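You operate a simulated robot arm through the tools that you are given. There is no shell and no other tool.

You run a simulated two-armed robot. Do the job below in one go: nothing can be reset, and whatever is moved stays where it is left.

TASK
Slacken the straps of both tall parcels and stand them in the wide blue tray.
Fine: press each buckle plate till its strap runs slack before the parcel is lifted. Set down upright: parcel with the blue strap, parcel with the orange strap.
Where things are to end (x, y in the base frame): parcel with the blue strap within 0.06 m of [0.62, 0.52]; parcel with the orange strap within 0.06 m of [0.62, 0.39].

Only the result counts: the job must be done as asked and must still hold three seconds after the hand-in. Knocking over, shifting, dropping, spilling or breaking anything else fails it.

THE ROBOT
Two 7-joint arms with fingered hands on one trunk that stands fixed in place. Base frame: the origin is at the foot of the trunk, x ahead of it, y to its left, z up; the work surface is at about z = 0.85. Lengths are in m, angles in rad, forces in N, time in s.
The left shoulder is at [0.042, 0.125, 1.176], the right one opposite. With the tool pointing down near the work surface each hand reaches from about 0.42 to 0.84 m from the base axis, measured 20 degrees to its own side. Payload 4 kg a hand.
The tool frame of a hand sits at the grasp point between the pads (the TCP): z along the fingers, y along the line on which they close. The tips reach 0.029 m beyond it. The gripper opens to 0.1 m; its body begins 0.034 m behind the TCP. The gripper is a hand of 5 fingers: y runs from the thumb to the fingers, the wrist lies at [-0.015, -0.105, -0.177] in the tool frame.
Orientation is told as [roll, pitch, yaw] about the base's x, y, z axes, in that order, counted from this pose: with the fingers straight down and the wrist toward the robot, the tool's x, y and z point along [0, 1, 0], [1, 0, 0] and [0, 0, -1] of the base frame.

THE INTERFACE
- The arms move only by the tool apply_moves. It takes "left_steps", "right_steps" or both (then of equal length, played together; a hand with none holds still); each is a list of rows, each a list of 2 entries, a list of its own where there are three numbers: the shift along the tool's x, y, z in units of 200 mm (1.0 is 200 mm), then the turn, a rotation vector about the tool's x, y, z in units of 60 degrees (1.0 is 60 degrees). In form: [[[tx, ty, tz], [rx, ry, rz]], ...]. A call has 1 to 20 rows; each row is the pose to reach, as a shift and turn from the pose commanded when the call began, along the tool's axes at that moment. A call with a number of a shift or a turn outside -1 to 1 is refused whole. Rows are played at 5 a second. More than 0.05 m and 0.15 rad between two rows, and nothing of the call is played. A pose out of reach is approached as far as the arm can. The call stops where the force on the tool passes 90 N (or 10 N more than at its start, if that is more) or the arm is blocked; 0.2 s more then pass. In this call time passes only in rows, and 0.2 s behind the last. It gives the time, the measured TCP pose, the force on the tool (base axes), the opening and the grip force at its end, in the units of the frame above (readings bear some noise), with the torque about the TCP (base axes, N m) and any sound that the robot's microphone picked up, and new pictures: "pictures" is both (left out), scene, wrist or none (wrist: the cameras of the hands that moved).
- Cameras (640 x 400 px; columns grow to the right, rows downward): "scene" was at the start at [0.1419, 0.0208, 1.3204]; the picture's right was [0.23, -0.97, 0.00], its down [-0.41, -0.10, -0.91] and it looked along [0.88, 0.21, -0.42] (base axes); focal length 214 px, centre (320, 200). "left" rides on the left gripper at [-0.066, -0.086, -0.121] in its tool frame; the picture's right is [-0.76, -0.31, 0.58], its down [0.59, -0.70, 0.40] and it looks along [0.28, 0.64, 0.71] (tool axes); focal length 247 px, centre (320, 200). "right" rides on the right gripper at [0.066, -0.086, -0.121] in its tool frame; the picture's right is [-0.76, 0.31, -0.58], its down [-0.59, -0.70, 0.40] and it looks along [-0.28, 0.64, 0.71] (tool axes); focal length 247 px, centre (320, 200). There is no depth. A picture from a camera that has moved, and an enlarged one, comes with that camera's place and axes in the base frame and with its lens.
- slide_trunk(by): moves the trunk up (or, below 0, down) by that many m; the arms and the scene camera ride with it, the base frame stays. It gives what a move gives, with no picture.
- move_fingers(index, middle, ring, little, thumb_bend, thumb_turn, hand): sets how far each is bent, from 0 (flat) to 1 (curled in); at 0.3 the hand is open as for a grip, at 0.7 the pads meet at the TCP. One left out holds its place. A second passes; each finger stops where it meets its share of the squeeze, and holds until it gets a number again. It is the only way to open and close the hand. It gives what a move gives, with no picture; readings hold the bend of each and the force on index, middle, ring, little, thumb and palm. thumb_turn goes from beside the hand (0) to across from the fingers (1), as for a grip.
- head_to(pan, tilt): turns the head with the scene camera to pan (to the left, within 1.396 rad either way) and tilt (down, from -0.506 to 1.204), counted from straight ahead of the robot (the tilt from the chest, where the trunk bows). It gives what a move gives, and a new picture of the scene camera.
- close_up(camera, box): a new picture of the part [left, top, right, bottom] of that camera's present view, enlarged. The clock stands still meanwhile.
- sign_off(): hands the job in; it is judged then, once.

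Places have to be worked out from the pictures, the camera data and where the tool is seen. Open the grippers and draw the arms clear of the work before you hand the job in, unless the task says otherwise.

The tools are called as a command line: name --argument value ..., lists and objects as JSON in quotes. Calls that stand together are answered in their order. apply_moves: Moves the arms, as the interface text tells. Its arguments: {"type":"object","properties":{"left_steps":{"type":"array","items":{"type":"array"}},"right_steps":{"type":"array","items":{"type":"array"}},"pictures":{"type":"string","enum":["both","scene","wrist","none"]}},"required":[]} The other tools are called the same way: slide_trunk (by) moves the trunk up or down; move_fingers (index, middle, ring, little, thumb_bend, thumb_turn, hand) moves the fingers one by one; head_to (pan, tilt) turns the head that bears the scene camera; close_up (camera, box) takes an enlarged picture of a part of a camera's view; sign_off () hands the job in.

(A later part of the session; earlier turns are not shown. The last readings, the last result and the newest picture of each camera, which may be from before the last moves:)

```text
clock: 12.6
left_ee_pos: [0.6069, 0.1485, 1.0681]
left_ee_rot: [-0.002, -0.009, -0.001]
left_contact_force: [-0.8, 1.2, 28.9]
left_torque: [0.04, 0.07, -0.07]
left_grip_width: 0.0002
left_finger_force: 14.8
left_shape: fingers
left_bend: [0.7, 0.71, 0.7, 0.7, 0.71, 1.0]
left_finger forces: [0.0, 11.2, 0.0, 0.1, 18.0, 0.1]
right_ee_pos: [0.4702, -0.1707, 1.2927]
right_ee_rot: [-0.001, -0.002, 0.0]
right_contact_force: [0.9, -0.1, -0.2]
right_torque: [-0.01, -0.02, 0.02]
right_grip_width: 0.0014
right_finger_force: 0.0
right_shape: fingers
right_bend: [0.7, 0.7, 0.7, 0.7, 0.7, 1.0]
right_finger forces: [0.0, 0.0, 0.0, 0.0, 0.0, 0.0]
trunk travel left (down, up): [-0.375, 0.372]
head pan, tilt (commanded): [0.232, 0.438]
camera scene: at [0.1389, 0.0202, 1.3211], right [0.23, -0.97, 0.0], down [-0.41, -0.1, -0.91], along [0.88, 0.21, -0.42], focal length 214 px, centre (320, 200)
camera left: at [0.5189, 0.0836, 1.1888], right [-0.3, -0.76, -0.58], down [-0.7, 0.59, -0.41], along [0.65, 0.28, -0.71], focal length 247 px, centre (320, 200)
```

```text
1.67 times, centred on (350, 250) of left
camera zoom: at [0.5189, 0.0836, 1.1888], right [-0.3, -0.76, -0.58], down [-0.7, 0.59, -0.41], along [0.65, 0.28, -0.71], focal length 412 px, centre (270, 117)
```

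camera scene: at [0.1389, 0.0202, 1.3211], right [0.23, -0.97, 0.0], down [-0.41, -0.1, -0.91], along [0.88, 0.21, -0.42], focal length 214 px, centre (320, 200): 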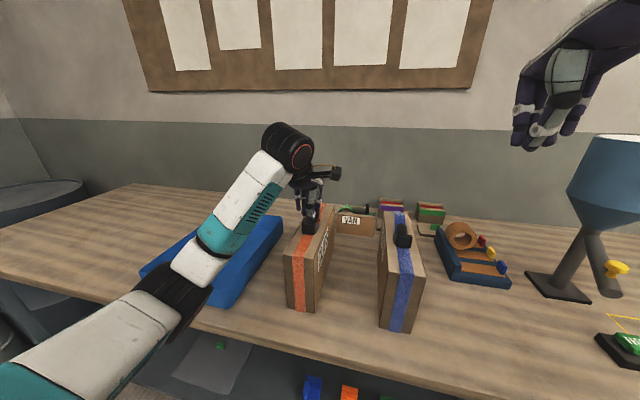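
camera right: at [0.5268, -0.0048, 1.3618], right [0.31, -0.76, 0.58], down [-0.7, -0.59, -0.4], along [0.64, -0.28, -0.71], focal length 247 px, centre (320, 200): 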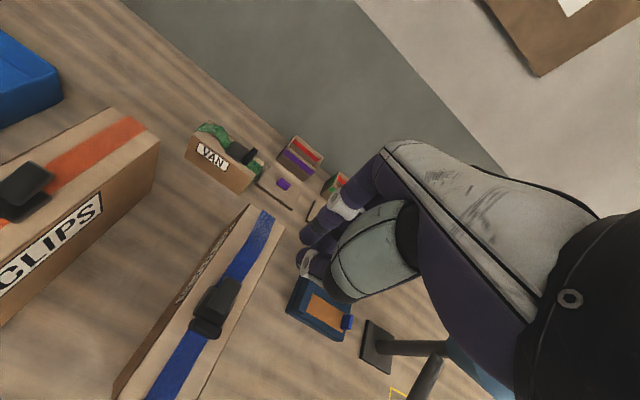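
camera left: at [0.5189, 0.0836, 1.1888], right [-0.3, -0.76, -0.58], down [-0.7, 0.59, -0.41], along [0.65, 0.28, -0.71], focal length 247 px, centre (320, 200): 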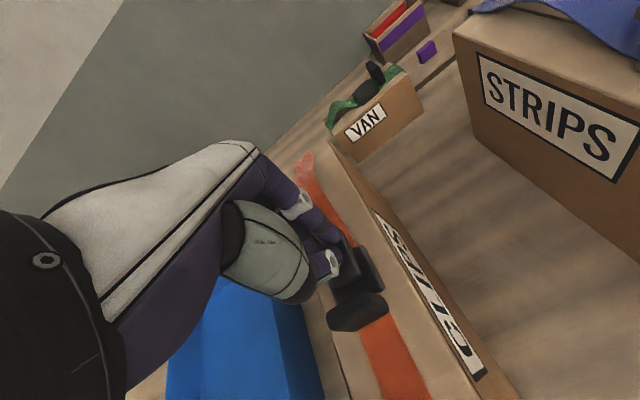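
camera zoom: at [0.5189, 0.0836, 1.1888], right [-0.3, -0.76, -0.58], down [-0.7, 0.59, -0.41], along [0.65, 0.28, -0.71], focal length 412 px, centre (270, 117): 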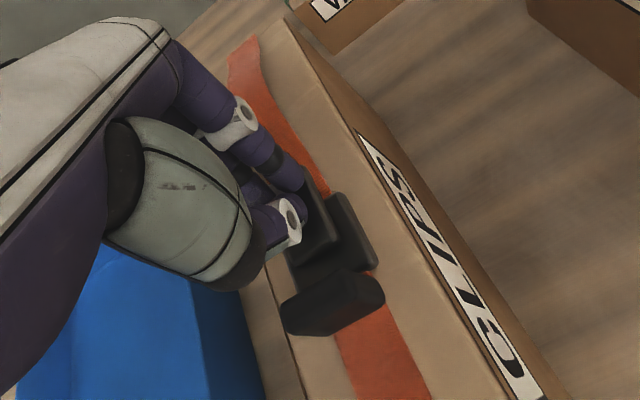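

The orange tab also slid against its buckle, the strap bulges behind, and 29 N with the plate bottomed. I will raise the left hand straight up and check the result.

apply_moves --left_steps '[[[0, 0, -0.02], [0, 0, 0]], [[0, 0, -0.1], [0, 0, 0]], [[0, 0, -0.3], [0, 0, 0]], [[0, 0, -0.5], [0, 0, 0]], [[0, 0, -0.7], [0, 0, 0]], [[0, 0, -0.85], [0, 0, 0]], [[0, 0, -0.95], [0, 0, 0]]]' --pictures "both"

close_up --camera "scene" --box '[270, 180, 370, 320]'

close_up --camera "scene" --box '[120, 190, 300, 320]'

```text
clock: 14.2
left_ee_pos: [0.6073, 0.1497, 1.2544]
left_ee_rot: [0.001, 0.002, 0.002]
left_contact_force: [0.2, 0.2, -0.2]
left_torque: [-0.03, 0.0, -0.01]
left_grip_width: 0.0011
left_finger_force: 0.0
left_shape: fingers
left_bend: [0.7, 0.7, 0.7, 0.7, 0.7, 1.0]
left_finger forces: [0.0, 0.0, 0.1, 0.0, 0.0, 0.0]
right_ee_pos: [0.4723, -0.1706, 1.2908]
right_ee_rot: [0.0, -0.001, 0.002]
right_contact_force: [0.1, 0.6, 0.1]
right_torque: [0.03, 0.01, 0.01]
right_grip_width: 0.0012
right_finger_force: 0.1
right_shape: fingers
right_bend: [0.7, 0.7, 0.7, 0.7, 0.7, 1.0]
right_finger forces: [0.0, 0.0, 0.0, 0.0, 0.0, 0.1]
trunk travel left (down, up): [-0.375, 0.372]
head pan, tilt (commanded): [0.232, 0.438]
camera scene: at [0.1416, 0.0205, 1.3204], right [0.23, -0.97, 0.0], down [-0.41, -0.1, -0.91], along [0.88, 0.21, -0.42], focal length 214 px, centre (320, 200)
camera left: at [0.5217, 0.0843, 1.3753], right [-0.31, -0.76, -0.58], down [-0.7, 0.59, -0.4], along [0.64, 0.28, -0.71], focal length 247 px, centre (320, 200)
```

scene: 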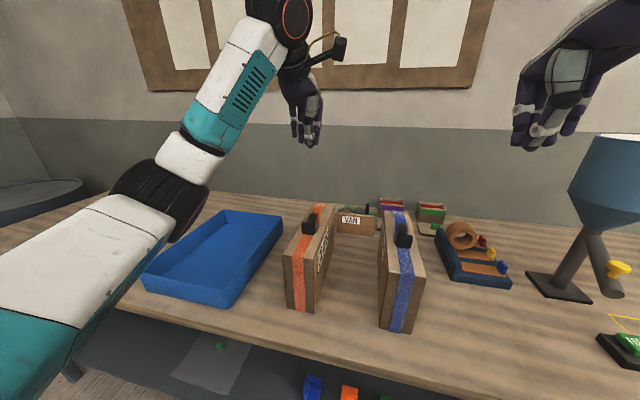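
left: 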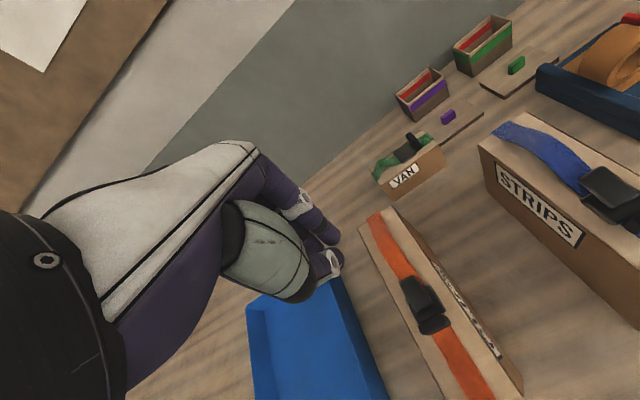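

```text
2.86 times, centred on (320, 250) of scene
camera zoom: at [0.1416, 0.0205, 1.3204], right [0.23, -0.97, 0.0], down [-0.41, -0.1, -0.91], along [0.88, 0.21, -0.42], focal length 613 px, centre (320, 57)
```

zoom: 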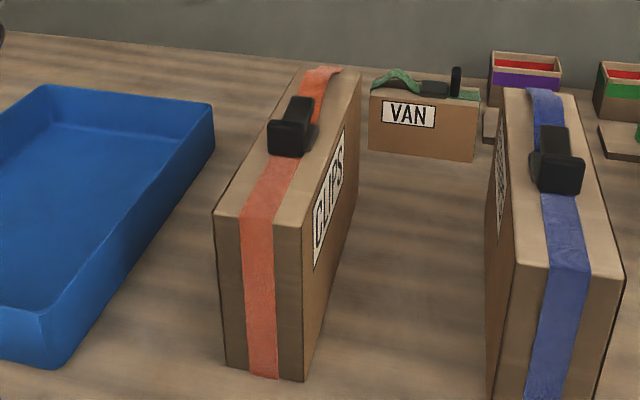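

```text
3.08 times, centred on (210, 255) of scene
camera zoom: at [0.1416, 0.0205, 1.3204], right [0.23, -0.97, 0.0], down [-0.41, -0.1, -0.91], along [0.88, 0.21, -0.42], focal length 660 px, centre (658, 31)
```

zoom: 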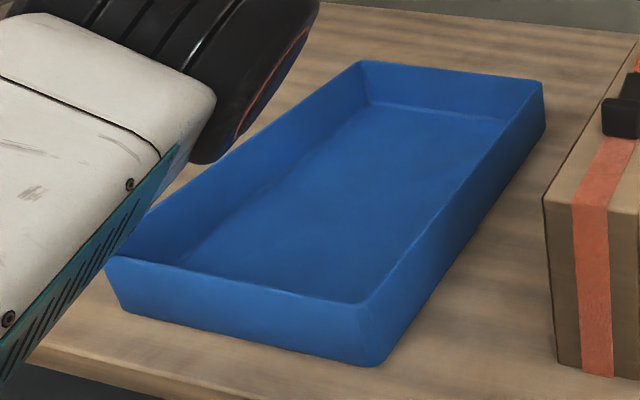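

Both straps are slack and the tray stands at about x 0.44–0.80, y 0.32–0.58 with its rim near z = 0.92. To grip across the 0.07 m width the tool's y must lie along base y, so I will test in free space whether the left arm can yaw by +90°.

apply_moves --left_steps '[[[0, 0, -0.05], [0, 0, -0.14]], [[0, 0, -0.1], [0, 0, -0.28]], [[0, 0, -0.15], [0, 0, -0.42]], [[0, 0, -0.15], [0, 0, -0.56]], [[0, 0, -0.15], [0, 0, -0.7]], [[0, 0, -0.15], [0, 0, -0.84]], [[0, 0, -0.15], [0, 0, -0.98]]]' --right_steps '[[[-0.1, -0.05, 0], [0, 0, 0]], [[-0.2, -0.1, 0], [0, 0, 0]], [[-0.3, -0.1, 0], [0, 0, 0]], [[-0.4, -0.1, 0], [0, 0, 0]], [[-0.4, -0.1, 0], [0, 0, 0]], [[-0.4, -0.1, 0], [0, 0, 0]], [[-0.4, -0.1, 0], [0, 0, 0]]]' --pictures "scene"

```text
clock: 15.8
left_ee_pos: [0.608, 0.1504, 1.2842]
left_ee_rot: [0.0, 0.001, 1.032]
left_contact_force: [-0.6, 0.2, -0.3]
left_torque: [0.06, -0.02, -0.03]
left_grip_width: 0.0012
left_finger_force: 0.0
left_shape: fingers
left_bend: [0.7, 0.7, 0.7, 0.7, 0.7, 1.0]
left_finger forces: [0.0, 0.1, 0.0, 0.0, 0.0, 0.0]
right_ee_pos: [0.4523, -0.2504, 1.2902]
right_ee_rot: [-0.001, 0.0, 0.0]
right_contact_force: [-0.3, -0.3, 0.2]
right_torque: [-0.01, -0.02, 0.02]
right_grip_width: 0.0014
right_finger_force: 0.1
right_shape: fingers
right_bend: [0.7, 0.7, 0.7, 0.7, 0.7, 1.0]
right_finger forces: [0.1, 0.0, 0.0, 0.1, 0.0, 0.0]
trunk travel left (down, up): [-0.375, 0.372]
head pan, tilt (commanded): [0.232, 0.438]
camera scene: at [0.1417, 0.0202, 1.3204], right [0.23, -0.97, 0.0], down [-0.41, -0.1, -0.91], along [0.88, 0.21, -0.42], focal length 214 px, centre (320, 200)
```

scene: 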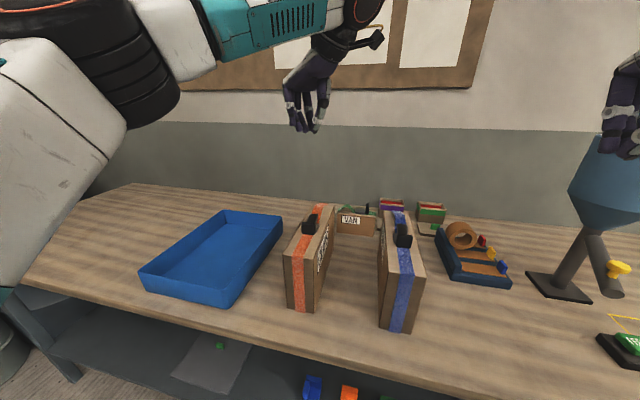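

The arm follows well to yaw 1.03 with the elbow rising. I will go on to 1.571.

apply_moves --left_steps '[[[0, 0, 0], [0, 0, -0.13]], [[0, 0, 0], [0, 0, -0.26]], [[0, 0, 0], [0, 0, -0.39]], [[0, 0, 0], [0, 0, -0.515]]]' --pictures "both"

```text
clock: 16.8
left_ee_pos: [0.6088, 0.1493, 1.2849]
left_ee_rot: [-0.001, 0.0, 1.568]
left_contact_force: [-0.4, -0.2, 0.1]
left_torque: [0.03, 0.0, 0.03]
left_grip_width: 0.0011
left_finger_force: 0.1
left_shape: fingers
left_bend: [0.7, 0.7, 0.7, 0.7, 0.7, 1.0]
left_finger forces: [0.0, 0.0, 0.1, 0.0, 0.0, 0.0]
right_ee_pos: [0.4528, -0.2514, 1.2904]
right_ee_rot: [0.001, 0.002, 0.001]
right_contact_force: [0.9, -0.9, -0.2]
right_torque: [0.04, 0.0, 0.02]
right_grip_width: 0.0012
right_finger_force: 0.0
right_shape: fingers
right_bend: [0.7, 0.7, 0.7, 0.7, 0.7, 1.0]
right_finger forces: [0.0, 0.0, 0.0, 0.1, 0.0, 0.1]
trunk travel left (down, up): [-0.375, 0.372]
head pan, tilt (commanded): [0.232, 0.438]
camera scene: at [0.142, 0.0201, 1.3204], right [0.23, -0.97, 0.0], down [-0.41, -0.1, -0.91], along [0.88, 0.21, -0.42], focal length 214 px, centre (320, 200)
camera left: at [0.6731, 0.063, 1.4052], right [0.76, -0.31, -0.58], down [-0.59, -0.7, -0.4], along [-0.28, 0.64, -0.71], focal length 247 px, centre (320, 200)
```

scene: 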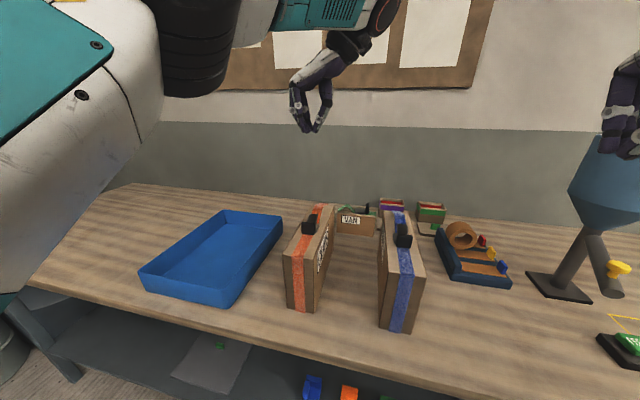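
left: 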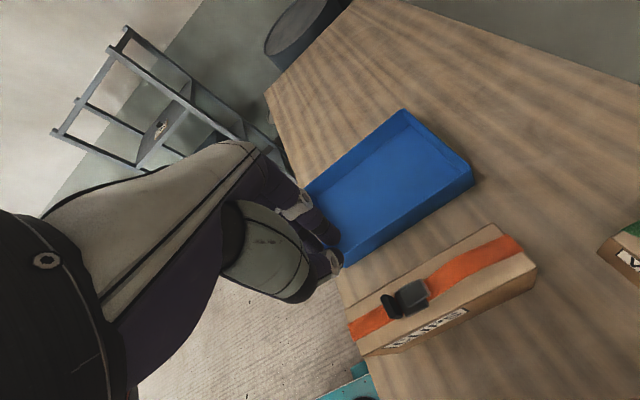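

Yaw +90° is reachable here, with the fingers on the +y side and the thumb on -y. Before grasping I need to know how much room there is between thumb and fingers for the tab and buckle, so I will open the hand to the grip opening and look at it from the scene camera.

move_fingers --hand "left" --index 0.3 --middle 0.3 --ring 0.3 --little 0.3 --thumb_bend 0.3 --thumb_turn 1.0

close_up --camera "scene" --box '[260, 30, 380, 140]'

close_up --camera "left" --box '[0, 0, 640, 400]'

```text
clock: 17.8
left_ee_pos: [0.6092, 0.149, 1.2842]
left_ee_rot: [0.001, -0.001, 1.568]
left_contact_force: [0.6, 0.3, -0.4]
left_torque: [0.0, 0.02, -0.03]
left_grip_width: 0.0981
left_finger_force: 0.0
left_shape: fingers
left_bend: [0.3, 0.3, 0.3, 0.3, 0.3, 0.98]
left_finger forces: [0.1, 0.0, 0.0, 0.1, 0.1, 0.0]
right_ee_pos: [0.4517, -0.2505, 1.2907]
right_ee_rot: [-0.001, 0.0, 0.001]
right_contact_force: [0.6, -0.5, -0.4]
right_torque: [0.01, -0.01, -0.02]
right_grip_width: 0.0014
right_finger_force: 0.1
right_shape: fingers
right_bend: [0.7, 0.7, 0.7, 0.7, 0.7, 1.0]
right_finger forces: [0.0, 0.0, 0.1, 0.0, 0.0, 0.0]
trunk travel left (down, up): [-0.375, 0.372]
head pan, tilt (commanded): [0.232, 0.438]
```

```text
3.64 times, centred on (320, 85) of scene
camera zoom: at [0.1418, 0.0207, 1.3204], right [0.23, -0.97, 0.0], down [-0.41, -0.1, -0.91], along [0.88, 0.21, -0.42], focal length 780 px, centre (320, 618)
```

zoom: 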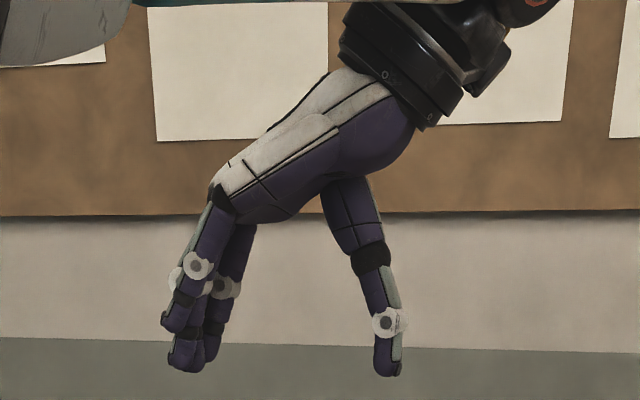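

```text
1.00 times, centred on (320, 200) of left (not enlarged: the box is as wide or as high as the picture)
camera zoom: at [0.6729, 0.0635, 1.405], right [0.76, -0.31, -0.58], down [-0.59, -0.7, -0.4], along [-0.28, 0.64, -0.71], focal length 247 px, centre (320, 200)
```

zoom: 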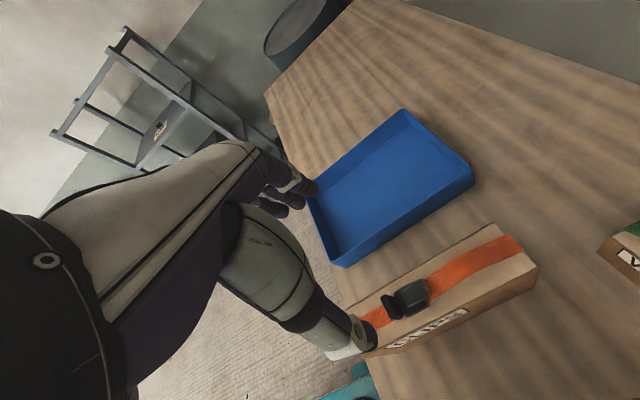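

The cavity between thumb and fingers is roomy: the palm is about 0.065 m above the TCP, so the tab (0.036 m above the parcel top) fits if the TCP sits roughly at the parcel's top edge minus 0.015 m. The 0.3 opening is tight there, so I will open to 0.2, and start moving over toward the blue parcel.

move_fingers --hand "left" --index 0.2 --middle 0.2 --ring 0.2 --little 0.2 --thumb_bend 0.2 --thumb_turn 1.0

apply_moves --left_steps '[[[0, -0.2, 0], [0, 0, 0]], [[0, -0.4, 0], [0, 0, 0]], [[0, -0.6, 0], [0, 0, 0]], [[0, -0.8, 0], [0, 0, 0]], [[0, -1.0, 0], [0, 0, 0]]]' --pictures "both"

close_up --camera "scene" --box '[360, 30, 500, 260]'

```text
clock: 18.8
left_ee_pos: [0.6082, 0.1491, 1.2839]
left_ee_rot: [0.0, -0.001, 1.566]
left_contact_force: [0.2, -0.1, 0.1]
left_torque: [0.0, 0.0, 0.02]
left_grip_width: 0.1159
left_finger_force: 0.0
left_shape: fingers
left_bend: [0.2, 0.2, 0.2, 0.2, 0.2, 0.97]
left_finger forces: [0.1, 0.1, 0.0, 0.1, 0.0, 0.1]
right_ee_pos: [0.4516, -0.2505, 1.2907]
right_ee_rot: [-0.001, -0.001, 0.001]
right_contact_force: [0.2, -0.1, -0.7]
right_torque: [-0.03, -0.01, 0.02]
right_grip_width: 0.0016
right_finger_force: 0.1
right_shape: fingers
right_bend: [0.7, 0.7, 0.7, 0.7, 0.7, 1.0]
right_finger forces: [0.0, 0.0, 0.1, 0.0, 0.0, 0.0]
trunk travel left (down, up): [-0.375, 0.372]
head pan, tilt (commanded): [0.232, 0.438]
```

```text
clock: 20.0
left_ee_pos: [0.5773, 0.0129, 1.2641]
left_ee_rot: [-0.003, 0.002, 1.565]
left_contact_force: [0.0, 0.2, -0.4]
left_torque: [-0.01, -0.02, -0.01]
left_grip_width: 0.116
left_finger_force: 0.0
left_shape: fingers
left_bend: [0.2, 0.2, 0.2, 0.2, 0.2, 0.97]
left_finger forces: [0.1, 0.0, 0.1, 0.0, 0.0, 0.1]
left hand out of reach, approached as far as the arm can: row 2, 3, 4, 5
right_ee_pos: [0.4516, -0.2496, 1.2898]
right_ee_rot: [-0.001, -0.001, 0.0]
right_contact_force: [-0.6, -0.8, 0.6]
right_torque: [-0.01, 0.01, 0.0]
right_grip_width: 0.0012
right_finger_force: 0.1
right_shape: fingers
right_bend: [0.7, 0.7, 0.7, 0.7, 0.7, 1.0]
right_finger forces: [0.1, 0.0, 0.0, 0.0, 0.0, 0.0]
trunk travel left (down, up): [-0.375, 0.372]
head pan, tilt (commanded): [0.232, 0.438]
camera scene: at [0.1417, 0.0203, 1.3205], right [0.23, -0.97, 0.0], down [-0.41, -0.1, -0.91], along [0.88, 0.21, -0.42], focal length 214 px, centre (320, 200)
camera left: at [0.6417, -0.0727, 1.3857], right [0.76, -0.31, -0.57], down [-0.59, -0.7, -0.4], along [-0.28, 0.64, -0.71], focal length 247 px, centre (320, 200)
```

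scene: 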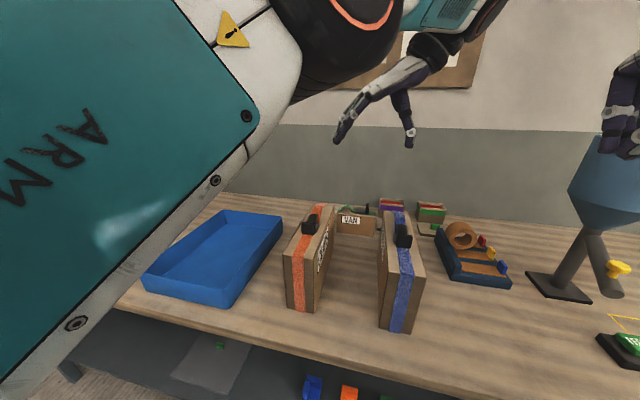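
left: 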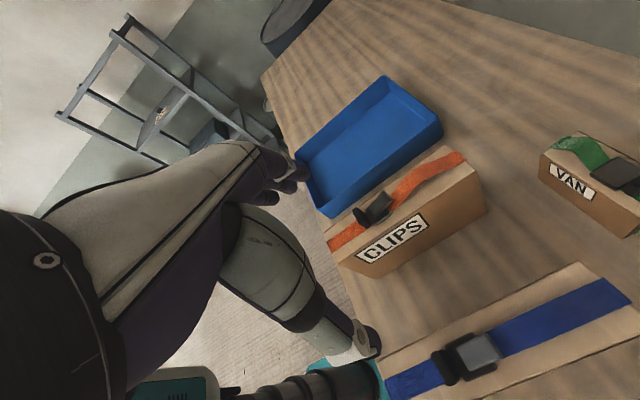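

```text
1.74 times, centred on (430, 145) of scene
camera zoom: at [0.1417, 0.0203, 1.3205], right [0.23, -0.97, 0.0], down [-0.41, -0.1, -0.91], along [0.88, 0.21, -0.42], focal length 373 px, centre (129, 296)
```

zoom: 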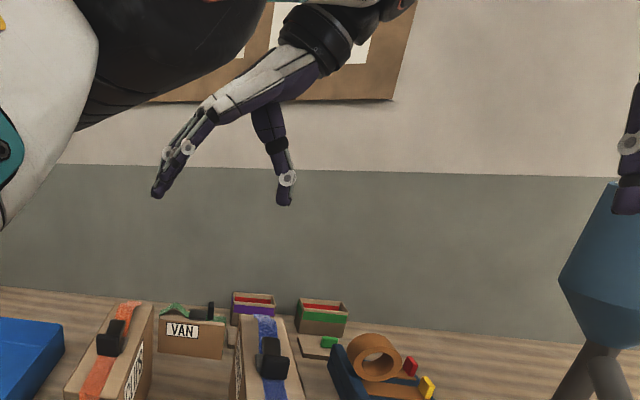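

With the trunk at this height the left arm runs out of reach at y ≈ 0.01 (wrist about 0.66 m from the shoulder). Raising the trunk about 0.13 m and tilting the hand back 10° should bring blue into reach, but first the right hand must move well out of the way.

apply_moves --right_steps '[[[-0.2, -0.05, 0], [0, 0, 0]], [[-0.4, -0.1, 0], [0, 0, 0]], [[-0.6, -0.15, 0], [0, 0, 0]], [[-0.8, -0.2, 0], [0, 0, 0]], [[-0.95, -0.25, 0], [0, 0, 0]]]' --left_steps '[[[0, 0, 0], [0, 0, 0]], [[0, 0.2, 0], [0, 0, 0]], [[0, 0.4, 0], [0, 0, 0]], [[0, 0.6, 0], [0, 0, 0]], [[0, 0.6, 0], [0, 0, 0]]]' --pictures "scene"

slide_trunk --by 0.13

```text
clock: 21.2
left_ee_pos: [0.5773, 0.131, 1.2646]
left_ee_rot: [0.0, -0.002, 1.566]
left_contact_force: [0.6, -0.2, 0.1]
left_torque: [0.03, 0.03, -0.01]
left_grip_width: 0.1162
left_finger_force: 0.0
left_shape: fingers
left_bend: [0.2, 0.2, 0.2, 0.2, 0.2, 0.97]
left_finger forces: [0.0, 0.1, 0.1, 0.0, 0.0, 0.1]
right_ee_pos: [0.4025, -0.4426, 1.2905]
right_ee_rot: [0.001, 0.001, -0.001]
right_contact_force: [0.5, -0.3, 0.7]
right_torque: [0.05, -0.04, 0.01]
right_grip_width: 0.0015
right_finger_force: 0.2
right_shape: fingers
right_bend: [0.7, 0.7, 0.7, 0.7, 0.7, 1.0]
right_finger forces: [0.0, 0.0, 0.1, 0.0, 0.0, 0.1]
trunk travel left (down, up): [-0.375, 0.372]
head pan, tilt (commanded): [0.232, 0.438]
camera scene: at [0.1415, 0.0184, 1.3205], right [0.23, -0.97, 0.0], down [-0.41, -0.1, -0.91], along [0.88, 0.21, -0.42], focal length 214 px, centre (320, 200)
```

scene: 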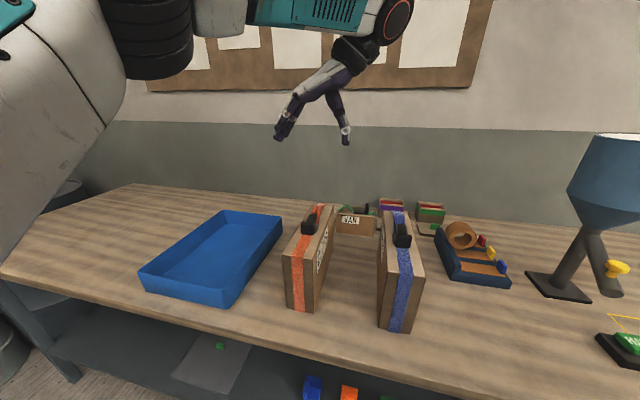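

```text
clock: 22.8
left_ee_pos: [0.5788, 0.1327, 1.3924]
left_ee_rot: [0.002, 0.0, 1.565]
left_contact_force: [0.8, -0.3, 0.0]
left_torque: [0.03, 0.0, -0.02]
left_grip_width: 0.1164
left_finger_force: 0.0
left_shape: fingers
left_bend: [0.2, 0.2, 0.2, 0.2, 0.2, 0.97]
left_finger forces: [0.1, 0.0, 0.0, 0.1, 0.0, 0.1]
right_ee_pos: [0.4031, -0.4404, 1.4206]
right_ee_rot: [0.0, 0.0, 0.0]
right_contact_force: [-1.1, 0.6, -0.9]
right_torque: [-0.01, 0.01, -0.02]
right_grip_width: 0.0014
right_finger_force: 0.1
right_shape: fingers
right_bend: [0.7, 0.7, 0.7, 0.7, 0.7, 1.0]
right_finger forces: [0.1, 0.0, 0.0, 0.0, 0.0, 0.0]
trunk travel left (down, up): [-0.505, 0.242]
head pan, tilt (commanded): [0.232, 0.438]
```

The trunk is up 0.13 m and the right hand is clear at y = -0.44. Now I bring the left hand down to z ≈ 1.25, tilt it back 10° about its y axis, and move over the blue parcel at (0.60, -0.07).

apply_moves --left_steps '[[[-0.02, 0, 0.2], [0, -0.05, 0]], [[-0.05, 0, 0.4], [0, -0.1, 0]], [[-0.08, 0, 0.58], [0, -0.14, 0]], [[-0.105, -0.1, 0.71], [0, -0.167, 0]], [[-0.105, -0.3, 0.71], [0, -0.167, 0]], [[-0.105, -0.5, 0.71], [0, -0.167, 0]], [[-0.105, -0.7, 0.71], [0, -0.167, 0]], [[-0.105, -0.9, 0.71], [0, -0.167, 0]], [[-0.105, -1.0, 0.71], [0, -0.167, 0]]]' --pictures "both"

close_up --camera "scene" --box '[320, 150, 500, 400]'

```text
clock: 24.8
left_ee_pos: [0.6001, -0.0657, 1.2505]
left_ee_rot: [-0.175, 0.0, 1.567]
left_contact_force: [0.4, -0.3, 0.2]
left_torque: [0.0, 0.04, 0.01]
left_grip_width: 0.1161
left_finger_force: 0.0
left_shape: fingers
left_bend: [0.2, 0.2, 0.2, 0.2, 0.2, 0.97]
left_finger forces: [0.0, 0.1, 0.1, 0.0, 0.0, 0.0]
right_ee_pos: [0.4032, -0.4411, 1.4212]
right_ee_rot: [0.002, 0.0, -0.001]
right_contact_force: [0.6, 0.0, -0.3]
right_torque: [-0.01, 0.01, 0.04]
right_grip_width: 0.0012
right_finger_force: 0.1
right_shape: fingers
right_bend: [0.7, 0.7, 0.7, 0.7, 0.7, 1.0]
right_finger forces: [0.0, 0.1, 0.0, 0.0, 0.1, 0.0]
trunk travel left (down, up): [-0.505, 0.242]
head pan, tilt (commanded): [0.232, 0.438]
camera scene: at [0.1233, 0.0199, 1.452], right [0.23, -0.97, 0.0], down [-0.41, -0.1, -0.91], along [0.88, 0.21, -0.42], focal length 214 px, centre (320, 200)
camera left: at [0.6422, -0.1535, 1.3814], right [0.84, -0.31, -0.44], down [-0.51, -0.7, -0.5], along [-0.15, 0.64, -0.75], focal length 247 px, centre (320, 200)
```

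scene: 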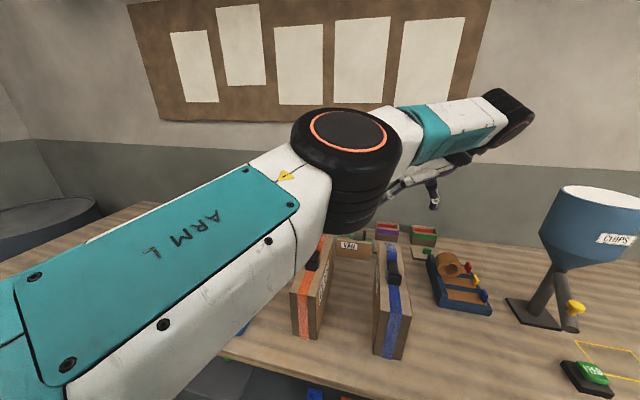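
left: 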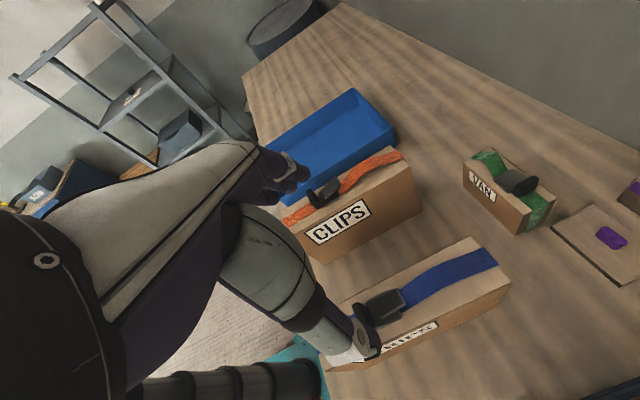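

```text
1.60 times, centred on (410, 275) of scene
camera zoom: at [0.1233, 0.0199, 1.452], right [0.23, -0.97, 0.0], down [-0.41, -0.1, -0.91], along [0.88, 0.21, -0.42], focal length 343 px, centre (176, 80)
```

zoom: 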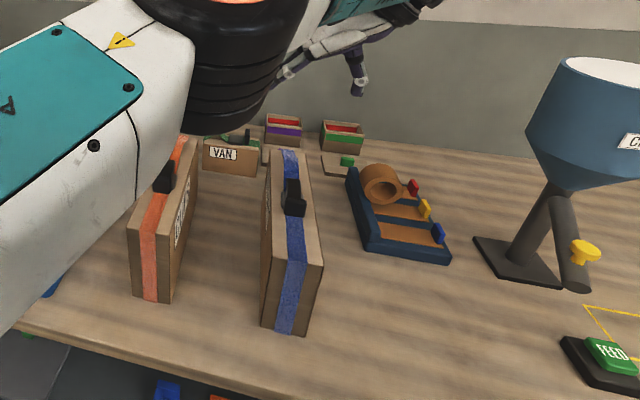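

The hand is over blue at (0.600, -0.066, 1.25) with the tilt as wanted and the elbow well above the parcels. I will go straight down to z ≈ 1.06, shifting 5 mm toward -y to centre on the parcel, then check alignment.

apply_moves --left_steps '[[[0.033, -0.027, 0.187], [0, 0, 0]], [[0.066, -0.027, 0.374], [0, 0, 0]], [[0.099, -0.027, 0.561], [0, 0, 0]], [[0.125, -0.027, 0.71], [0, 0, 0]], [[0.148, -0.027, 0.84], [0, 0, 0]], [[0.165, -0.027, 0.936], [0, 0, 0]]]' --pictures "both"

close_up --camera "scene" --box '[340, 180, 460, 330]'

close_up --camera "left" --box '[220, 120, 460, 400]'

```text
clock: 26.2
left_ee_pos: [0.5996, -0.0719, 1.0596]
left_ee_rot: [-0.174, 0.0, 1.567]
left_contact_force: [0.5, -0.5, 0.4]
left_torque: [-0.04, -0.02, 0.01]
left_grip_width: 0.1161
left_finger_force: 0.0
left_shape: fingers
left_bend: [0.2, 0.2, 0.2, 0.2, 0.2, 0.97]
left_finger forces: [0.1, 0.0, 0.0, 0.0, 0.0, 0.0]
right_ee_pos: [0.403, -0.4399, 1.4212]
right_ee_rot: [0.001, -0.001, -0.001]
right_contact_force: [0.4, 0.1, -0.5]
right_torque: [0.01, -0.01, 0.0]
right_grip_width: 0.0016
right_finger_force: 0.1
right_shape: fingers
right_bend: [0.7, 0.7, 0.7, 0.7, 0.7, 1.0]
right_finger forces: [0.1, 0.1, 0.0, 0.0, 0.0, 0.0]
trunk travel left (down, up): [-0.505, 0.242]
head pan, tilt (commanded): [0.232, 0.438]
camera scene: at [0.1235, 0.0202, 1.452], right [0.23, -0.97, 0.0], down [-0.41, -0.1, -0.91], along [0.88, 0.21, -0.42], focal length 214 px, centre (320, 200)
camera left: at [0.6418, -0.1587, 1.1914], right [0.84, -0.31, -0.44], down [-0.51, -0.7, -0.5], along [-0.15, 0.64, -0.75], focal length 247 px, centre (320, 200)
```

scene: 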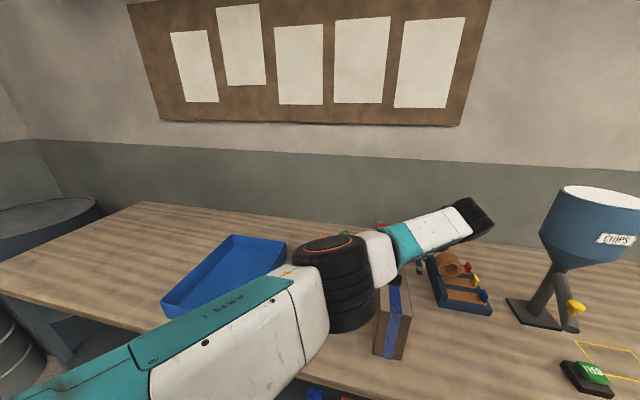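
left: 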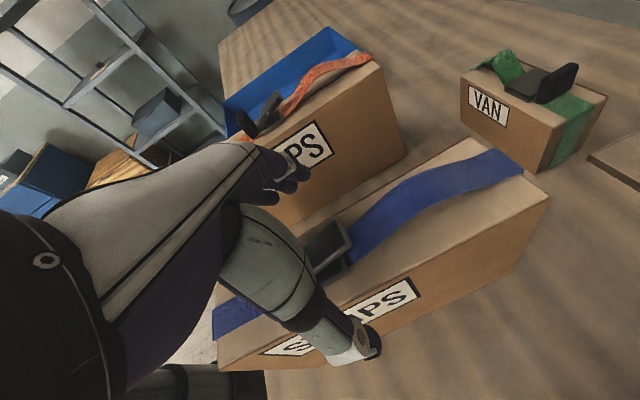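

```text
2.67 times, centred on (400, 255) of scene
camera zoom: at [0.1235, 0.0202, 1.452], right [0.23, -0.97, 0.0], down [-0.41, -0.1, -0.91], along [0.88, 0.21, -0.42], focal length 572 px, centre (107, 53)
```

zoom: 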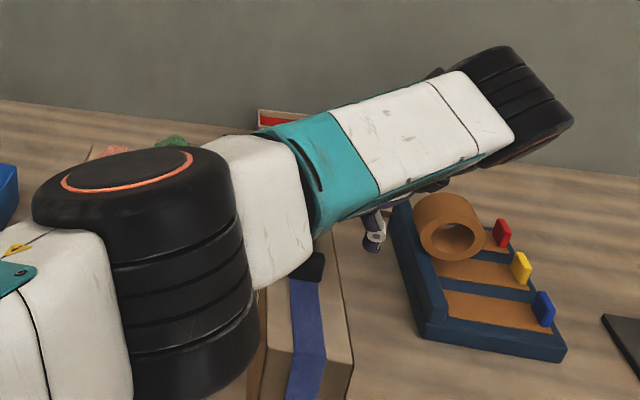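

```text
1.43 times, centred on (340, 260) of left
camera zoom: at [0.6418, -0.1587, 1.1914], right [0.84, -0.31, -0.44], down [-0.51, -0.7, -0.5], along [-0.15, 0.64, -0.75], focal length 353 px, centre (291, 114)
```

zoom: 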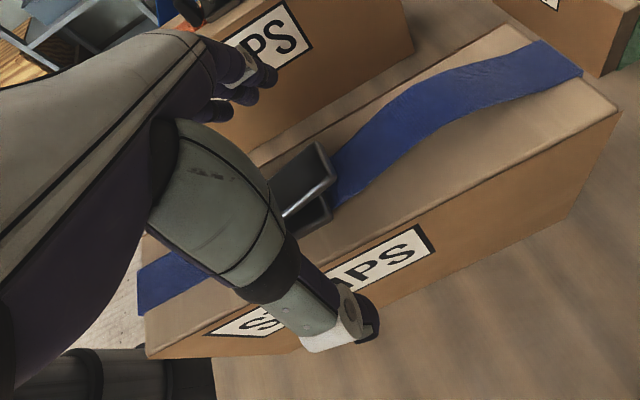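

The thumb is just outside the blue parcel's near face and the fingers are beyond its far face, with tab and plate inside the cavity. I will lower gently to z ≈ 1.012, watching for palm contact.

apply_moves --left_steps '[[[0.01, 0, 0.06], [0, 0, 0]], [[0.02, 0, 0.11], [0, 0, 0]], [[0.028, 0, 0.16], [0, 0, 0]], [[0.035, 0, 0.2], [0, 0, 0]], [[0.041, 0, 0.234], [0, 0, 0]]]' --pictures "both"

close_up --camera "left" --box '[220, 120, 460, 400]'

```text
clock: 27.4
left_ee_pos: [0.5988, -0.0723, 1.0137]
left_ee_rot: [-0.176, -0.001, 1.568]
left_contact_force: [0.6, -0.5, 0.0]
left_torque: [-0.01, 0.03, 0.01]
left_grip_width: 0.1161
left_finger_force: 0.0
left_shape: fingers
left_bend: [0.2, 0.2, 0.2, 0.2, 0.2, 0.97]
left_finger forces: [0.0, 0.0, 0.0, 0.0, 0.1, 0.0]
right_ee_pos: [0.4033, -0.4407, 1.4202]
right_ee_rot: [-0.001, 0.002, -0.001]
right_contact_force: [0.2, 0.0, -0.1]
right_torque: [-0.01, 0.03, 0.0]
right_grip_width: 0.0012
right_finger_force: 0.2
right_shape: fingers
right_bend: [0.7, 0.7, 0.7, 0.7, 0.7, 1.0]
right_finger forces: [0.0, 0.0, 0.0, 0.0, 0.1, 0.1]
trunk travel left (down, up): [-0.505, 0.242]
head pan, tilt (commanded): [0.232, 0.438]
camera scene: at [0.1236, 0.0201, 1.4519], right [0.23, -0.97, 0.0], down [-0.41, -0.1, -0.91], along [0.88, 0.21, -0.42], focal length 214 px, centre (320, 200)
camera left: at [0.6416, -0.159, 1.1443], right [0.84, -0.31, -0.44], down [-0.51, -0.7, -0.5], along [-0.15, 0.64, -0.75], focal length 247 px, centre (320, 200)
```

scene: 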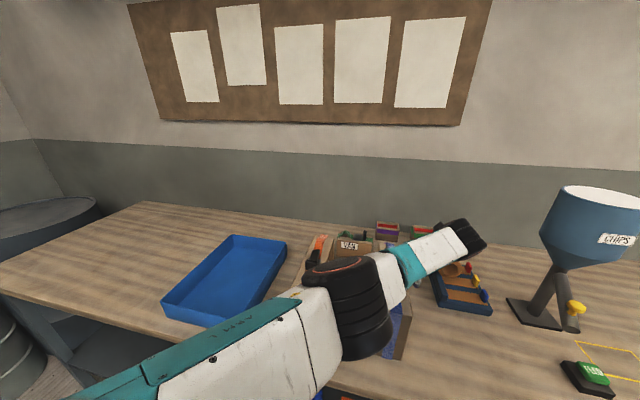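
left: 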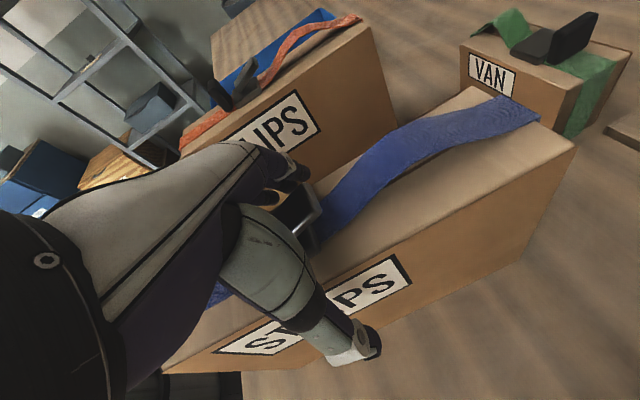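

```text
1.43 times, centred on (340, 260) of left
camera zoom: at [0.6416, -0.159, 1.1443], right [0.84, -0.31, -0.44], down [-0.51, -0.7, -0.5], along [-0.15, 0.64, -0.75], focal length 353 px, centre (291, 114)
```

zoom: 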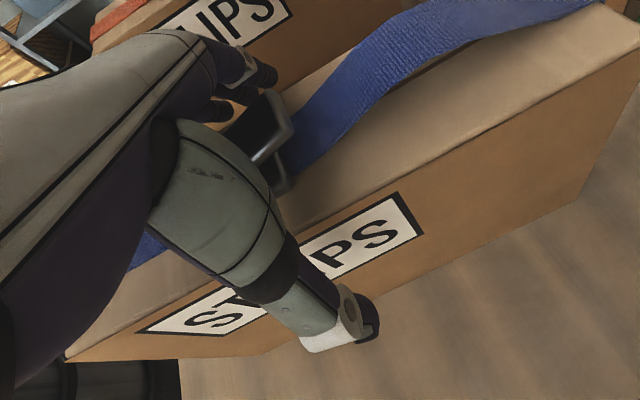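

No contact felt so far at z = 1.014. I will close thumb and fingers together on the parcel; a grip width near 0.07 will confirm I have its sides.

move_fingers --hand "left" --index 0.7 --middle 0.7 --ring 0.7 --little 0.7 --thumb_bend 0.7 --thumb_turn 1.0

close_up --camera "left" --box '[160, 80, 560, 400]'

```text
clock: 28.4
left_ee_pos: [0.5989, -0.0724, 1.0141]
left_ee_rot: [-0.174, 0.0, 1.565]
left_contact_force: [-1.0, 1.1, 2.4]
left_torque: [0.36, 0.2, -0.45]
left_grip_width: 0.0698
left_finger_force: 51.5
left_shape: fingers
left_bend: [0.51, 0.56, 0.56, 0.56, 0.48, 0.95]
left_finger forces: [16.0, 9.3, 8.8, 17.7, 51.1, 0.0]
right_ee_pos: [0.4035, -0.4403, 1.421]
right_ee_rot: [0.0, 0.0, -0.001]
right_contact_force: [0.0, -0.3, -0.1]
right_torque: [0.03, 0.0, 0.02]
right_grip_width: 0.0013
right_finger_force: 0.0
right_shape: fingers
right_bend: [0.7, 0.7, 0.7, 0.7, 0.7, 1.0]
right_finger forces: [0.1, 0.0, 0.0, 0.0, 0.1, 0.1]
trunk travel left (down, up): [-0.505, 0.242]
head pan, tilt (commanded): [0.232, 0.438]
```

```text
1.25 times, centred on (360, 240) of left
camera zoom: at [0.641, -0.1582, 1.1442], right [0.84, -0.31, -0.44], down [-0.51, -0.7, -0.49], along [-0.15, 0.64, -0.75], focal length 309 px, centre (270, 150)
```

zoom: 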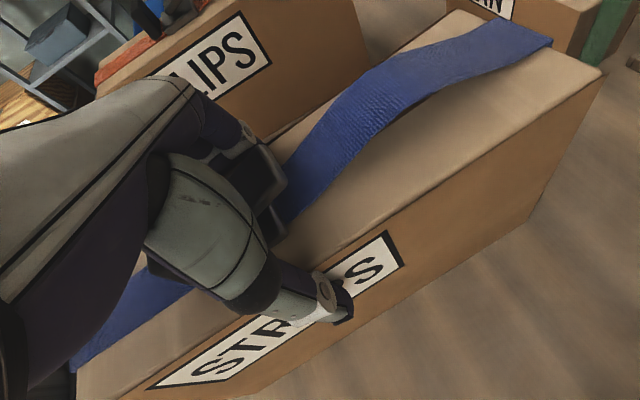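

Grip width 0.0698 m with 51 N spread over thumb and fingers: a firm hold on the parcel's sides. I lift by about 2 cm to read the weight and check for slip.

apply_moves --left_steps '[[[-0.0044, 0, -0.025], [0, 0, 0]], [[-0.0087, 0, -0.049], [0, 0, 0]], [[-0.013, 0, -0.074], [0, 0, 0]], [[-0.0174, 0, -0.0985], [0, 0, 0]], [[-0.0174, 0, -0.0985], [0, 0, 0]]]' --pictures "both"

```text
clock: 29.6
left_ee_pos: [0.5997, -0.0725, 1.0328]
left_ee_rot: [-0.171, 0.001, 1.568]
left_contact_force: [0.2, 0.4, -5.8]
left_torque: [0.05, 0.09, 0.01]
left_grip_width: 0.0698
left_finger_force: 49.4
left_shape: fingers
left_bend: [0.5, 0.57, 0.56, 0.57, 0.49, 0.93]
left_finger forces: [18.8, 8.9, 7.9, 13.7, 49.3, 0.0]
right_ee_pos: [0.4033, -0.4414, 1.4204]
right_ee_rot: [0.002, 0.002, 0.0]
right_contact_force: [0.0, -0.7, 0.0]
right_torque: [-0.01, 0.0, 0.01]
right_grip_width: 0.0016
right_finger_force: 0.0
right_shape: fingers
right_bend: [0.7, 0.7, 0.7, 0.7, 0.7, 1.0]
right_finger forces: [0.0, 0.0, 0.0, 0.0, 0.0, 0.0]
trunk travel left (down, up): [-0.505, 0.242]
head pan, tilt (commanded): [0.232, 0.438]
camera scene: at [0.1241, 0.0203, 1.4519], right [0.23, -0.97, 0.0], down [-0.41, -0.1, -0.91], along [0.88, 0.21, -0.43], focal length 214 px, centre (320, 200)
camera left: at [0.642, -0.1582, 1.1637], right [0.84, -0.31, -0.44], down [-0.51, -0.7, -0.49], along [-0.15, 0.64, -0.75], focal length 247 px, centre (320, 200)
```

scene: 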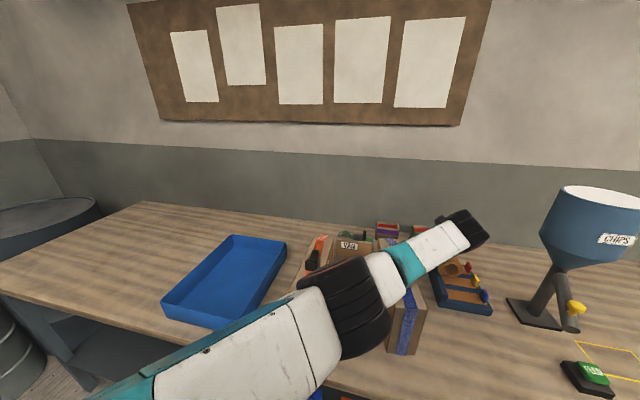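
left: 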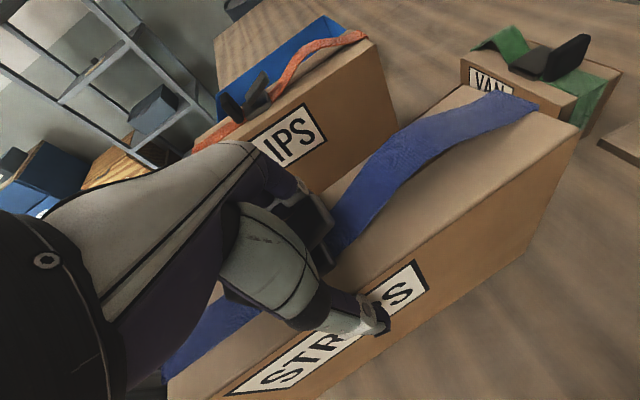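

The parcel hangs cleanly with about 6 N of weight and no slip. I continue straight up so its bottom clears the orange parcel's tab before moving sideways.

apply_moves --left_steps '[[[-0.03, 0, -0.17], [0, 0, 0]], [[-0.06, 0, -0.34], [0, 0, 0]], [[-0.09, 0, -0.51], [0, 0, 0]], [[-0.12, 0, -0.68], [0, 0, 0]], [[-0.15, 0, -0.85], [0, 0, 0]], [[-0.175, 0, -0.99], [0, 0, 0]]]' --pictures "none"

apply_moves --left_steps '[[[-0.015, 0, -0.085], [0, 0, 0]], [[-0.03, 0, -0.17], [0, 0, 0]], [[-0.04, 0, -0.225], [0, 0, 0]]]' --pictures "both"

```text
clock: 31.0
left_ee_pos: [0.5987, -0.0728, 1.2348]
left_ee_rot: [-0.176, -0.002, 1.563]
left_contact_force: [-0.3, -0.3, -4.9]
left_torque: [0.04, 0.07, 0.0]
left_grip_width: 0.0691
left_finger_force: 48.5
left_shape: fingers
left_bend: [0.5, 0.57, 0.56, 0.58, 0.49, 0.93]
left_finger forces: [18.1, 8.7, 7.9, 13.5, 48.4, 0.0]
right_ee_pos: [0.4028, -0.4409, 1.4214]
right_ee_rot: [0.0, 0.0, 0.001]
right_contact_force: [-0.7, 0.2, -0.6]
right_torque: [0.02, -0.01, 0.01]
right_grip_width: 0.0013
right_finger_force: 0.1
right_shape: fingers
right_bend: [0.7, 0.7, 0.7, 0.7, 0.7, 1.0]
right_finger forces: [0.0, 0.0, 0.0, 0.0, 0.0, 0.0]
trunk travel left (down, up): [-0.505, 0.242]
head pan, tilt (commanded): [0.232, 0.438]
```

```text
clock: 31.8
left_ee_pos: [0.5985, -0.0718, 1.27]
left_ee_rot: [-0.173, -0.001, 1.567]
left_contact_force: [0.5, 0.0, -5.1]
left_torque: [0.08, 0.08, -0.01]
left_grip_width: 0.0694
left_finger_force: 48.5
left_shape: fingers
left_bend: [0.5, 0.57, 0.56, 0.58, 0.49, 0.93]
left_finger forces: [18.1, 8.8, 7.9, 13.3, 48.4, 0.0]
left hand out of reach, approached as far as the arm can: row 3
right_ee_pos: [0.4039, -0.441, 1.4209]
right_ee_rot: [0.0, 0.002, 0.001]
right_contact_force: [0.5, -0.4, 1.3]
right_torque: [0.01, 0.0, 0.0]
right_grip_width: 0.0013
right_finger_force: 0.0
right_shape: fingers
right_bend: [0.7, 0.7, 0.7, 0.7, 0.7, 1.0]
right_finger forces: [0.0, 0.0, 0.1, 0.1, 0.0, 0.0]
trunk travel left (down, up): [-0.505, 0.242]
head pan, tilt (commanded): [0.232, 0.438]
camera scene: at [0.1241, 0.0204, 1.4519], right [0.23, -0.97, 0.0], down [-0.41, -0.1, -0.91], along [0.88, 0.21, -0.43], focal length 214 px, centre (320, 200)
camera left: at [0.6419, -0.1575, 1.3997], right [0.84, -0.31, -0.44], down [-0.51, -0.7, -0.49], along [-0.15, 0.64, -0.75], focal length 247 px, centre (320, 200)
```

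scene: 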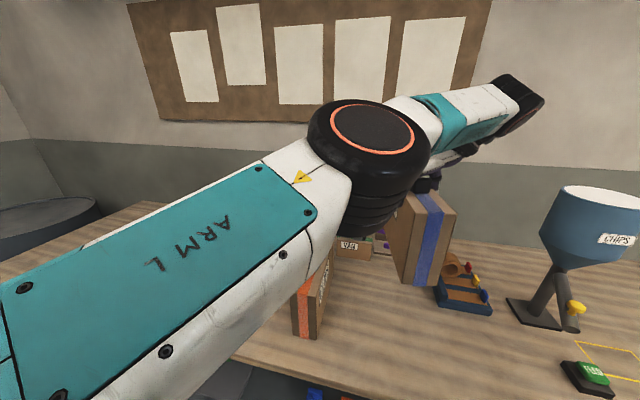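
left: 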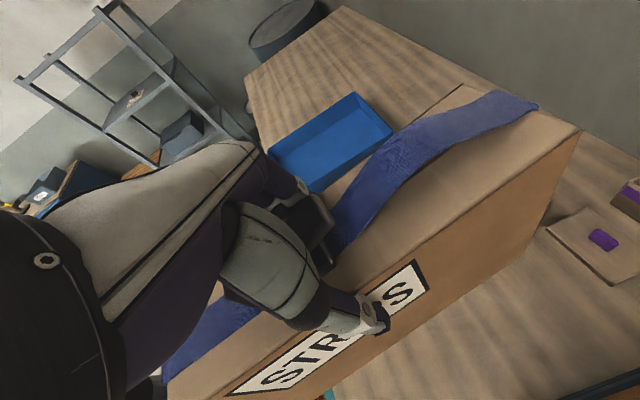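

Blue is lifted with its bottom at about z = 1.106, 5 cm above the orange tab, and still level. Now I carry it toward +y over the orange parcel.

apply_moves --left_steps '[[[0, 0.15, 0], [0, 0, 0]], [[0, 0.35, 0], [0, 0, 0]], [[0, 0.55, 0], [0, 0, 0]], [[0, 0.75, 0], [0, 0, 0]], [[0, 0.95, 0], [0, 0, 0]]]' --pictures "scene"

```text
clock: 33.0
left_ee_pos: [0.599, 0.1214, 1.2678]
left_ee_rot: [-0.172, 0.001, 1.563]
left_contact_force: [0.1, 0.5, -4.6]
left_torque: [0.04, 0.09, 0.0]
left_grip_width: 0.0694
left_finger_force: 48.3
left_shape: fingers
left_bend: [0.5, 0.57, 0.56, 0.58, 0.49, 0.93]
left_finger forces: [18.1, 8.8, 8.0, 13.5, 48.2, 0.0]
right_ee_pos: [0.4027, -0.4376, 1.4206]
right_ee_rot: [-0.003, 0.0, 0.0]
right_contact_force: [0.6, -0.7, -0.1]
right_torque: [0.0, 0.02, 0.0]
right_grip_width: 0.0016
right_finger_force: 0.2
right_shape: fingers
right_bend: [0.7, 0.7, 0.7, 0.7, 0.7, 1.0]
right_finger forces: [0.1, 0.0, 0.0, 0.0, 0.0, 0.0]
trunk travel left (down, up): [-0.505, 0.242]
head pan, tilt (commanded): [0.232, 0.438]
camera scene: at [0.1253, 0.023, 1.4518], right [0.23, -0.97, 0.0], down [-0.41, -0.1, -0.9], along [0.88, 0.21, -0.43], focal length 214 px, centre (320, 200)
```

scene: 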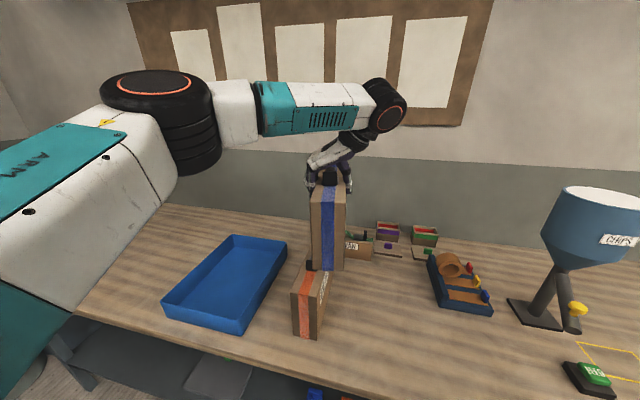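

Blue hangs upright above orange with clear space. I continue toward the tray in +y.

apply_moves --left_steps '[[[0, 0.2, 0], [0, 0, 0]], [[0, 0.4, 0], [0, 0, 0]], [[0, 0.6, 0], [0, 0, 0]], [[0, 0.8, 0], [0, 0, 0]], [[0, 1.0, 0], [0, 0, 0]]]' --pictures "scene"

```text
clock: 34.2
left_ee_pos: [0.5992, 0.3209, 1.2694]
left_ee_rot: [-0.173, 0.002, 1.566]
left_contact_force: [0.2, 0.0, -5.5]
left_torque: [0.05, 0.03, 0.02]
left_grip_width: 0.0693
left_finger_force: 48.0
left_shape: fingers
left_bend: [0.5, 0.57, 0.57, 0.58, 0.49, 0.93]
left_finger forces: [18.4, 8.8, 8.2, 13.1, 48.2, 0.1]
right_ee_pos: [0.4021, -0.4379, 1.4216]
right_ee_rot: [-0.001, 0.001, -0.001]
right_contact_force: [-0.1, 0.4, 0.4]
right_torque: [-0.03, 0.01, -0.03]
right_grip_width: 0.0012
right_finger_force: 0.0
right_shape: fingers
right_bend: [0.7, 0.7, 0.7, 0.7, 0.7, 1.0]
right_finger forces: [0.0, 0.0, 0.1, 0.1, 0.0, 0.0]
trunk travel left (down, up): [-0.505, 0.242]
head pan, tilt (commanded): [0.232, 0.438]
camera scene: at [0.1234, 0.0224, 1.4519], right [0.23, -0.97, 0.0], down [-0.41, -0.1, -0.91], along [0.88, 0.21, -0.43], focal length 214 px, centre (320, 200)
```

scene: 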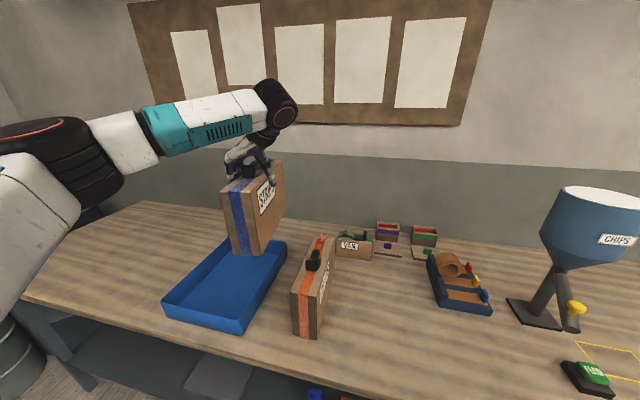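

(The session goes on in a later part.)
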